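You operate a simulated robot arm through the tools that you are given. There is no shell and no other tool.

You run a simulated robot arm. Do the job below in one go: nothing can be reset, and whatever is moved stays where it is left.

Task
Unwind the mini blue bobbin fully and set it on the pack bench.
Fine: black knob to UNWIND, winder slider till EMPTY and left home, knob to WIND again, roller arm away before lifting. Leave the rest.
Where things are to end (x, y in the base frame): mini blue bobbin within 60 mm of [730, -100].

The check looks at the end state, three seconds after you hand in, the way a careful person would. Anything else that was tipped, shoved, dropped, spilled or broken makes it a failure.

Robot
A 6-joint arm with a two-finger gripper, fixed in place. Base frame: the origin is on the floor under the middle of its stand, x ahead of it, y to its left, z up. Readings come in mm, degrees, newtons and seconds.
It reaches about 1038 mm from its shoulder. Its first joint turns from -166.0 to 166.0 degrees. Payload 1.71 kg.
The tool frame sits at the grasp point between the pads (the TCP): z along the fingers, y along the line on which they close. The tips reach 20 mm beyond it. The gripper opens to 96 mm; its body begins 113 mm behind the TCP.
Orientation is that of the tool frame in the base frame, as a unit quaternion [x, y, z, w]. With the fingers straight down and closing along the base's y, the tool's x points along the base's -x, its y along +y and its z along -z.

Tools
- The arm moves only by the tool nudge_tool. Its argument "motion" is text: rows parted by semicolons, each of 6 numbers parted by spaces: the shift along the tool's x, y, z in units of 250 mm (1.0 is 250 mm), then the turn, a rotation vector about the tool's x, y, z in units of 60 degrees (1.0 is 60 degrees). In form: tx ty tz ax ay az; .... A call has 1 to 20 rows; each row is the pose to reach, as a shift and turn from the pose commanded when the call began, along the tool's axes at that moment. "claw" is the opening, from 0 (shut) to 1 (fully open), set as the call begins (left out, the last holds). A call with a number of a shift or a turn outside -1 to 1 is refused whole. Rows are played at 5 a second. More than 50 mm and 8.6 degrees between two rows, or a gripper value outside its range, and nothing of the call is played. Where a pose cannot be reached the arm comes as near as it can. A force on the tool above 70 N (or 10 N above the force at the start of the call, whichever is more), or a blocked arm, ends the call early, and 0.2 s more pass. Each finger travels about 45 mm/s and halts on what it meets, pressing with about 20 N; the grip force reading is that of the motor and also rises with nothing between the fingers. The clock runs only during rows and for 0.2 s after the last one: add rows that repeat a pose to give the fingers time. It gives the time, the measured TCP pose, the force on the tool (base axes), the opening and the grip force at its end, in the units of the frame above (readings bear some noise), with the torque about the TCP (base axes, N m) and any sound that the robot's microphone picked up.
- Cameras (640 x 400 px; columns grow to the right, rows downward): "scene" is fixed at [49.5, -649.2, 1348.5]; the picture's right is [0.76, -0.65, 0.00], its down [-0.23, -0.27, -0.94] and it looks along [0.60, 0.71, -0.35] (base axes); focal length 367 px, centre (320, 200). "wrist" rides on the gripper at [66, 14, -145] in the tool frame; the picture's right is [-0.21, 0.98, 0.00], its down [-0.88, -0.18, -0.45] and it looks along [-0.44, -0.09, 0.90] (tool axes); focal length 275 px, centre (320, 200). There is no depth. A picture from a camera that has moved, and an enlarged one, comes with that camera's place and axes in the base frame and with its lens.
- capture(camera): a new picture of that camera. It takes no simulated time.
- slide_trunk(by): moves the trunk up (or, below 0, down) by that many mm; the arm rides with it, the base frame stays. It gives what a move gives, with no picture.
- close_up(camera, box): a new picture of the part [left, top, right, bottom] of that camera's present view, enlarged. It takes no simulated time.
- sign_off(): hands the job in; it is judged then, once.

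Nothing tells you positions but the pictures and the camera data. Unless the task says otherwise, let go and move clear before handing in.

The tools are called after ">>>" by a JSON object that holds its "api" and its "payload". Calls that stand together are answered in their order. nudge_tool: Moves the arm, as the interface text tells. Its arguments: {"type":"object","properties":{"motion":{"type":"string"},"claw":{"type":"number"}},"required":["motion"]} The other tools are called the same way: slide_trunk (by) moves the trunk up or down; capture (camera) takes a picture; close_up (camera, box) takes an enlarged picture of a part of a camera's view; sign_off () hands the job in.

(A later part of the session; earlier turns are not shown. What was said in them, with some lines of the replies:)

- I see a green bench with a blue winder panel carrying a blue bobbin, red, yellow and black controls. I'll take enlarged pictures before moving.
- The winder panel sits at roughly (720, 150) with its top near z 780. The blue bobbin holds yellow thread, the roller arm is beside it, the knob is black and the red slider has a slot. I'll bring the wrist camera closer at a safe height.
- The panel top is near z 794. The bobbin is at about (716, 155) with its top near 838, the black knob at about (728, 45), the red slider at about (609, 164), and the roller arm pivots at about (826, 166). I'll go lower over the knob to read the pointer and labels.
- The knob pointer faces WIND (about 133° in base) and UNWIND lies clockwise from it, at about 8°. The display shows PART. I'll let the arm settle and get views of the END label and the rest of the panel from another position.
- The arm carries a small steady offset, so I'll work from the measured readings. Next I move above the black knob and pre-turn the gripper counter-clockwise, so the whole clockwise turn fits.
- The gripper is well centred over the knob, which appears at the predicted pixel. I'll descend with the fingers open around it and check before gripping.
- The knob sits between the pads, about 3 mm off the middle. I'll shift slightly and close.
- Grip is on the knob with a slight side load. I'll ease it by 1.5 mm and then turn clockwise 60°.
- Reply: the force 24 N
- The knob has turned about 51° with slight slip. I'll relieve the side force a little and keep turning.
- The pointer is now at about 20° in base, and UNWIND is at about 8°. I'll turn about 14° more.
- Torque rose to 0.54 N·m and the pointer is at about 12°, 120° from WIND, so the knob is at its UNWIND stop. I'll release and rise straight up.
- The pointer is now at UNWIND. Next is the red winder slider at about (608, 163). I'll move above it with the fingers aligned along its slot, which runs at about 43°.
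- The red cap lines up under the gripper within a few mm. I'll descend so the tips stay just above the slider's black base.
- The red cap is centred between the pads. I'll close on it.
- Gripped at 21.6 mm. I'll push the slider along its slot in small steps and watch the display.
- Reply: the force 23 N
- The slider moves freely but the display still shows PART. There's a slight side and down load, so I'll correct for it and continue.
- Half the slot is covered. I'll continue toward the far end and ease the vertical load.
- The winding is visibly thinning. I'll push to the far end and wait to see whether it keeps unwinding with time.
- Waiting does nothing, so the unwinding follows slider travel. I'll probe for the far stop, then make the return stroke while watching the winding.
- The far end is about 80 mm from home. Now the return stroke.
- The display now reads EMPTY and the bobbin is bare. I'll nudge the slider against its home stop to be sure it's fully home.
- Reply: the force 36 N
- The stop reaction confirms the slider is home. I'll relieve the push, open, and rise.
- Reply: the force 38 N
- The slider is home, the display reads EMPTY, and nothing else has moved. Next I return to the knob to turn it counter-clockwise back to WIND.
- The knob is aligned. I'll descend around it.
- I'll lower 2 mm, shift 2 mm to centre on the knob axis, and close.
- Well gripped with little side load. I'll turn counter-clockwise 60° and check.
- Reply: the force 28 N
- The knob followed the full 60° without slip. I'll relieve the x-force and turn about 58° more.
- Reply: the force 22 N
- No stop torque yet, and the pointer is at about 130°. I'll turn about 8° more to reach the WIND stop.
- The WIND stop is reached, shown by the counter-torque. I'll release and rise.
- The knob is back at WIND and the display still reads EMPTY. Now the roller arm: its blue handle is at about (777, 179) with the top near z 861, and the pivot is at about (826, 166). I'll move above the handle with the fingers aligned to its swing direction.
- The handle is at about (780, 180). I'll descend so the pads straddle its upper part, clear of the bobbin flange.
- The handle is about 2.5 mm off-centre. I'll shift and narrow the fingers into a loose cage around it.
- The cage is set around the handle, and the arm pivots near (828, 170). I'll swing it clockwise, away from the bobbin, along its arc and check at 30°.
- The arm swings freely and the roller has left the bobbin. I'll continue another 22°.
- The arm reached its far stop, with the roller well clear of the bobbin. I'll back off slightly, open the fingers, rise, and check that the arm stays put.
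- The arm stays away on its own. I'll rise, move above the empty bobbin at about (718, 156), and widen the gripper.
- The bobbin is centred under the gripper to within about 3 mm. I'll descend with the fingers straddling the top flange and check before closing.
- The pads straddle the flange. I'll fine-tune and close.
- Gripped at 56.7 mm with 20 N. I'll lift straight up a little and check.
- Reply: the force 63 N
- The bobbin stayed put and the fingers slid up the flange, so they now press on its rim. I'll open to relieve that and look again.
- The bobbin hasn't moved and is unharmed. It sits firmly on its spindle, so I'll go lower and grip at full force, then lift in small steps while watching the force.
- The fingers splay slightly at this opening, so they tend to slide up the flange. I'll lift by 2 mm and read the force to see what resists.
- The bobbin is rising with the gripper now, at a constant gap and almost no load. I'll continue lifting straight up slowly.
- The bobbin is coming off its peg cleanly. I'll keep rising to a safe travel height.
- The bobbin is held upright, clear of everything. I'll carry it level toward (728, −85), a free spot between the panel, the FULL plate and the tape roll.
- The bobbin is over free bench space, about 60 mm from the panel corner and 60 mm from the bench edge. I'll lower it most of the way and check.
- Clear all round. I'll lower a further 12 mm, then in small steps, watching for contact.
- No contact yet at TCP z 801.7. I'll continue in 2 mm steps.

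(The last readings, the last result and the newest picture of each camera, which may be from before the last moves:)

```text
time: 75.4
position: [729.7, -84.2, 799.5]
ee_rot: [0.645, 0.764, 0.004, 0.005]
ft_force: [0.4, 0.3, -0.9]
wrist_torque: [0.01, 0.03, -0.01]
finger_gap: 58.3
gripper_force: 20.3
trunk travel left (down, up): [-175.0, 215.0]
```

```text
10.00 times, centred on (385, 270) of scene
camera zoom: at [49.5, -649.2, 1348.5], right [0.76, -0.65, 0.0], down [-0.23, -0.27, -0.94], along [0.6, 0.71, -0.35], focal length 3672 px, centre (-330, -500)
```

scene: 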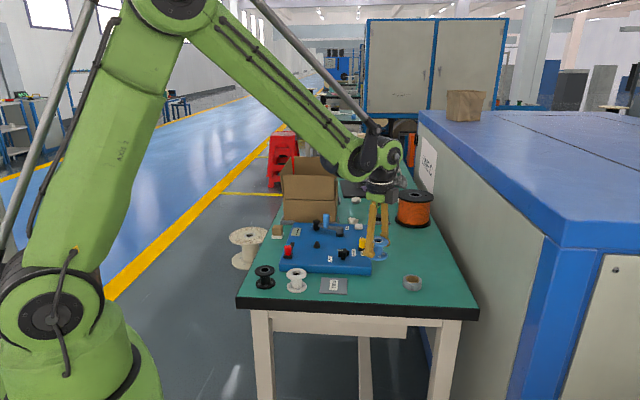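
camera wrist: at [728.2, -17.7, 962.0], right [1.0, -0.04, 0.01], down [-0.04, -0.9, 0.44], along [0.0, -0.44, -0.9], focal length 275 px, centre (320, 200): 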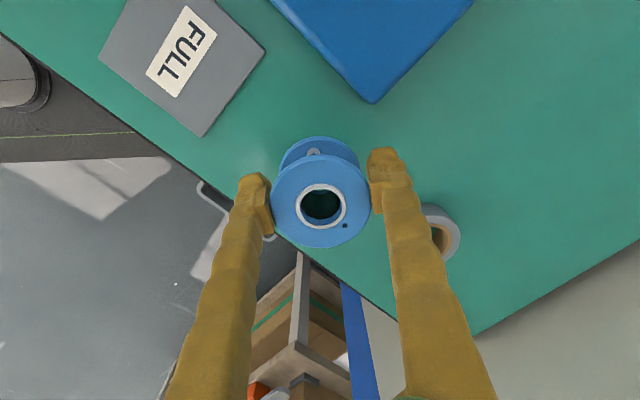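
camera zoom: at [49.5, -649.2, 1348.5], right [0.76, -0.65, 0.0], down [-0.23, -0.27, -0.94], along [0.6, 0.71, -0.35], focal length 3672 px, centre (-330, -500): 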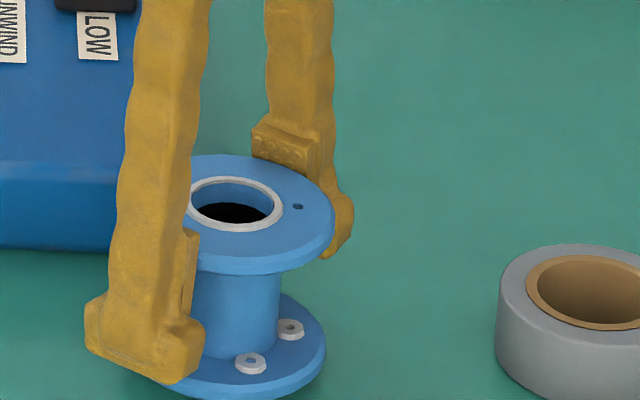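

Still free. Another 2 mm.

>>> {"api": "nudge_tool", "payload": {"motion": "0 0 0.005 0 0 0; 0 0 0.01 0 0 0; 0 0 0.01 0 0 0"}}

>>> {"api": "close_up", "payload": {"camera": "scene", "box": [360, 260, 410, 300]}}

```text
time: 76.2
position: [729.3, -83.7, 796.5]
ee_rot: [0.644, 0.765, 0.006, 0.005]
ft_force: [0.0, 0.6, -0.6]
wrist_torque: [-0.02, -0.01, -0.04]
finger_gap: 58.4
gripper_force: 20.2
trunk travel left (down, up): [-175.0, 215.0]
```

```text
10.00 times, centred on (385, 280) of scene
camera zoom: at [49.5, -649.2, 1348.5], right [0.76, -0.65, 0.0], down [-0.23, -0.27, -0.94], along [0.6, 0.71, -0.35], focal length 3672 px, centre (-330, -600)
```

zoom: 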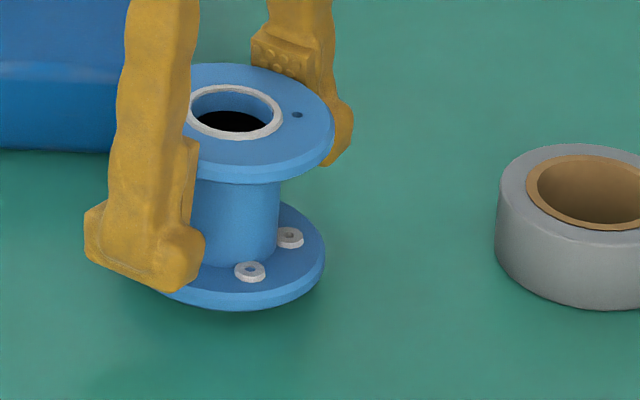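

The shadow still shows a small gap. Another 2 mm.

>>> {"api": "nudge_tool", "payload": {"motion": "0 0 0.005 0 0 0; 0 0 0.01 0 0 0; 0 0 0.01 0 0 0"}}

>>> {"api": "close_up", "payload": {"camera": "scene", "box": [360, 260, 410, 300]}}

```text
time: 77.0
position: [731.1, -84.6, 793.5]
ee_rot: [0.644, 0.765, 0.005, 0.006]
ft_force: [0.0, 0.2, 0.1]
wrist_torque: [0.03, -0.01, -0.03]
finger_gap: 58.3
gripper_force: 20.1
trunk travel left (down, up): [-175.0, 215.0]
```

```text
10.00 times, centred on (385, 280) of scene
camera zoom: at [49.5, -649.2, 1348.5], right [0.76, -0.65, 0.0], down [-0.23, -0.27, -0.94], along [0.6, 0.71, -0.35], focal length 3672 px, centre (-330, -600)
```

zoom: 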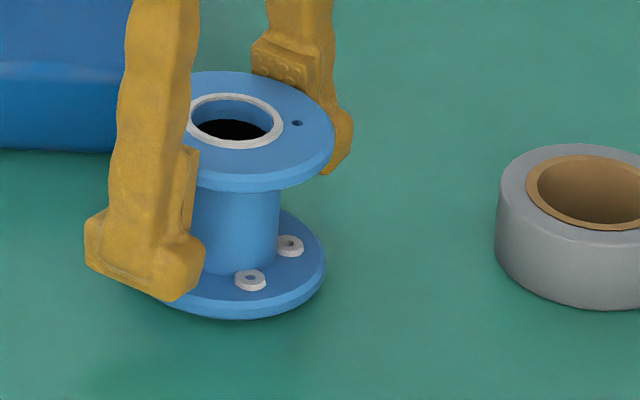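

Nearly down, with the shadow tight under the flange. One more step.

>>> {"api": "nudge_tool", "payload": {"motion": "0 0 0.004 0 0 0; 0 0 0.008 0 0 0; 0 0 0.008 0 0 0"}}

>>> {"api": "close_up", "payload": {"camera": "scene", "box": [360, 260, 410, 300]}}

```text
time: 77.8
position: [730.5, -83.4, 791.7]
ee_rot: [0.643, 0.766, 0.004, 0.005]
ft_force: [-0.4, 0.6, -0.7]
wrist_torque: [0.01, -0.03, -0.03]
finger_gap: 58.4
gripper_force: 20.0
trunk travel left (down, up): [-175.0, 215.0]
```

```text
10.00 times, centred on (385, 280) of scene
camera zoom: at [49.5, -649.2, 1348.5], right [0.76, -0.65, 0.0], down [-0.23, -0.27, -0.94], along [0.6, 0.71, -0.35], focal length 3672 px, centre (-330, -600)
```

zoom: 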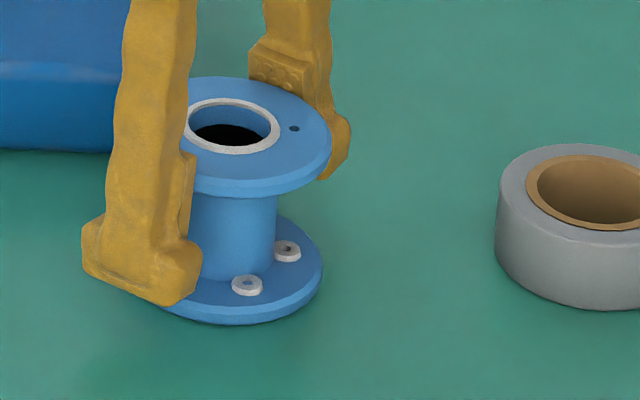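

It's still moving down without contact force. Continuing in 2 mm steps.

>>> {"api": "nudge_tool", "payload": {"motion": "0 0 0.004 0 0 0; 0 0 0.008 0 0 0; 0 0 0.008 0 0 0"}}

>>> {"api": "close_up", "payload": {"camera": "scene", "box": [360, 260, 410, 300]}}

```text
time: 78.6
position: [729.9, -83.0, 791.4]
ee_rot: [0.644, 0.765, 0.005, 0.005]
ft_force: [1.8, -0.5, 26.0]
wrist_torque: [-0.03, -0.06, -0.05]
finger_gap: 58.9
gripper_force: 19.8
trunk travel left (down, up): [-175.0, 215.0]
```

```text
10.00 times, centred on (385, 280) of scene
camera zoom: at [49.5, -649.2, 1348.5], right [0.76, -0.65, 0.0], down [-0.23, -0.27, -0.94], along [0.6, 0.71, -0.35], focal length 3672 px, centre (-330, -600)
```

zoom: 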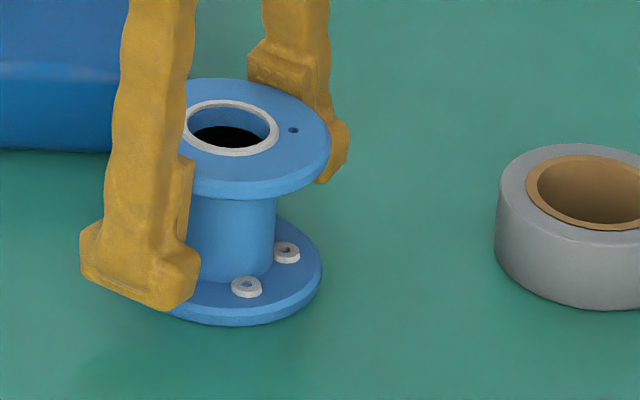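

The 26 N upward reaction shows the bobbin is on the bench. I'll relieve the press by about 1 mm and open.

>>> {"api": "nudge_tool", "payload": {"motion": "0 0 -0.004 0 0 0; 0 0 -0.004 0 0 0"}}

>>> {"api": "nudge_tool", "payload": {"motion": "0 0 0 0 0 0; 0 0 0 0 0 0; 0 0 0 0 0 0; 0 0 0 0 0 0", "claw": 0.85}}

>>> {"api": "capture", "payload": {"camera": "wrist"}}

>>> {"api": "close_up", "payload": {"camera": "scene", "box": [340, 230, 420, 300]}}

```text
time: 79.2
position: [730.3, -82.7, 790.4]
ee_rot: [0.644, 0.765, 0.005, 0.005]
ft_force: [0.3, 5.6, 7.2]
wrist_torque: [0.07, -0.05, 0.03]
finger_gap: 58.7
gripper_force: 20.2
trunk travel left (down, up): [-175.0, 215.0]
```

```text
time: 80.2
position: [729.6, -83.0, 792.0]
ee_rot: [0.644, 0.765, 0.005, 0.005]
ft_force: [-0.5, 1.1, 0.7]
wrist_torque: [0.0, 0.02, 0.01]
finger_gap: 81.6
gripper_force: 0.1
trunk travel left (down, up): [-175.0, 215.0]
```

```text
taken
camera wrist: at [729.1, -17.8, 936.4], right [1.0, -0.04, 0.01], down [-0.04, -0.9, 0.44], along [0.0, -0.44, -0.9], focal length 275 px, centre (320, 200)
```

wrist: 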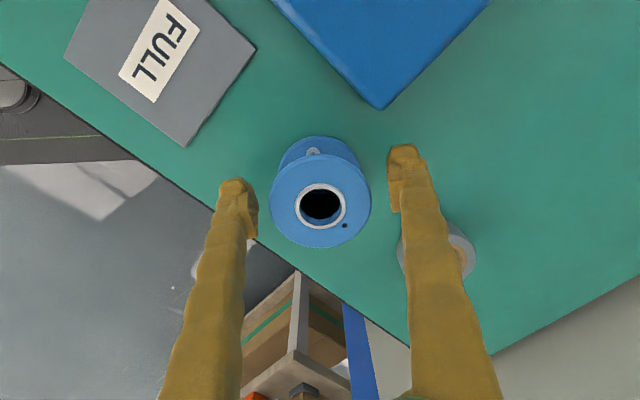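

```text
5.71 times, centred on (380, 265) of scene
camera zoom: at [49.5, -649.2, 1348.5], right [0.76, -0.65, 0.0], down [-0.23, -0.27, -0.94], along [0.6, 0.71, -0.35], focal length 2098 px, centre (-23, -171)
```

zoom: 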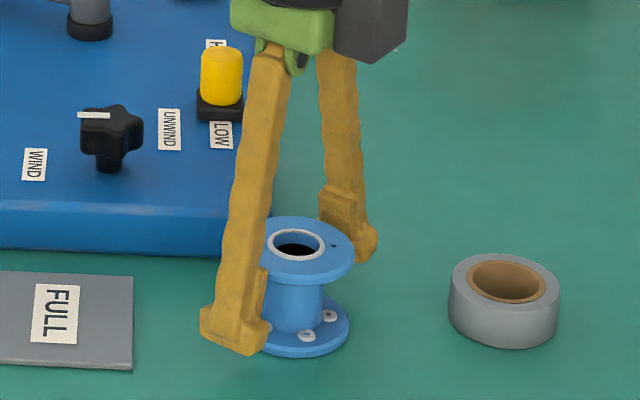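

The bobbin stands on the bench and the fingers are clear of it. I'll rise straight up and check the final scene.

>>> {"api": "nudge_tool", "payload": {"motion": "0 0 -0.04 0 0 0; 0 0 -0.1 0 0 0; 0 0 -0.18 0 0 0; 0 0 -0.28 0 0 0; 0 0 -0.4 0 0 0; 0 0 -0.52 0 0 0; 0 0 -0.64 0 0 0; 0 0 -0.64 0 0 0"}}

>>> {"api": "capture", "payload": {"camera": "wrist"}}

>>> {"api": "close_up", "payload": {"camera": "scene", "box": [230, 180, 450, 320]}}

```text
time: 82.0
position: [726.0, -85.0, 952.6]
ee_rot: [0.644, 0.765, 0.005, 0.006]
ft_force: [0.4, -0.1, -1.0]
wrist_torque: [0.01, 0.0, -0.01]
finger_gap: 81.7
gripper_force: 0.0
trunk travel left (down, up): [-175.0, 215.0]
```

```text
taken
camera wrist: at [726.2, -19.6, 1097.9], right [1.0, -0.04, 0.01], down [-0.04, -0.9, 0.44], along [0.0, -0.44, -0.9], focal length 275 px, centre (320, 200)
```

wrist: 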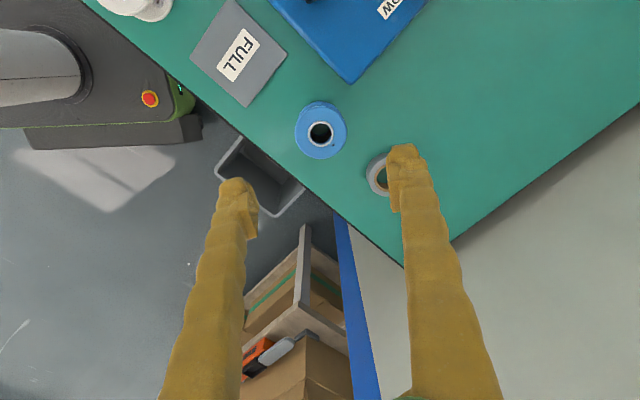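

```text
2.86 times, centred on (340, 250) of scene
camera zoom: at [49.5, -649.2, 1348.5], right [0.76, -0.65, 0.0], down [-0.23, -0.27, -0.94], along [0.6, 0.71, -0.35], focal length 1049 px, centre (263, 57)
```

zoom: 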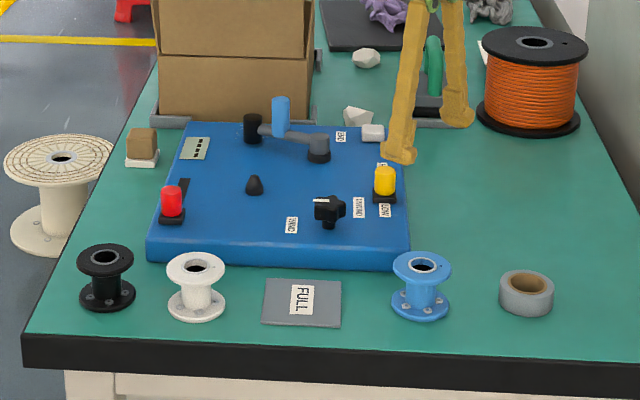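

The blue bobbin stands upright and empty on the pack bench at about (729, −84), roughly 17 mm from the target. The red slider is home, the knob points to WIND, the roller arm is at its away stop, and everything else is where it began. The gripper is open and well clear, so I'm handing in.

>>> {"api": "sign_off", "payload": {}}

```text
The job is handed in.
```

The mini blue bobbin is fully unwound and standing upright on the pack bench at about (729, −84), roughly 17 mm from the target. I've handed the job in, but no verdict came back.

- **Unwinding:** With the black knob at UNWIND, one full out-and-back stroke of the red slider brought the display to EMPTY and left the bobbin bare. The display now shows dashes because the bobbin is off its peg.
- **Controls:** The red slider is against its home stop and the knob points to WIND again. The roller arm went to its far stop before the lift, and I left it there.
- **Lifting:** On my first try the bobbin stayed put; the fingers slid up its top flange and ended pressing on it with about 60 N. I opened, gripped lower, and the second lift came off the peg cleanly. I saw no mark on the bobbin in the pictures.
- **Everything else:** In the last picture the yellow slider, the white block by END, the other bobbins, the FULL plate and the tape were where they started. The gripper is open and clear above the bench.
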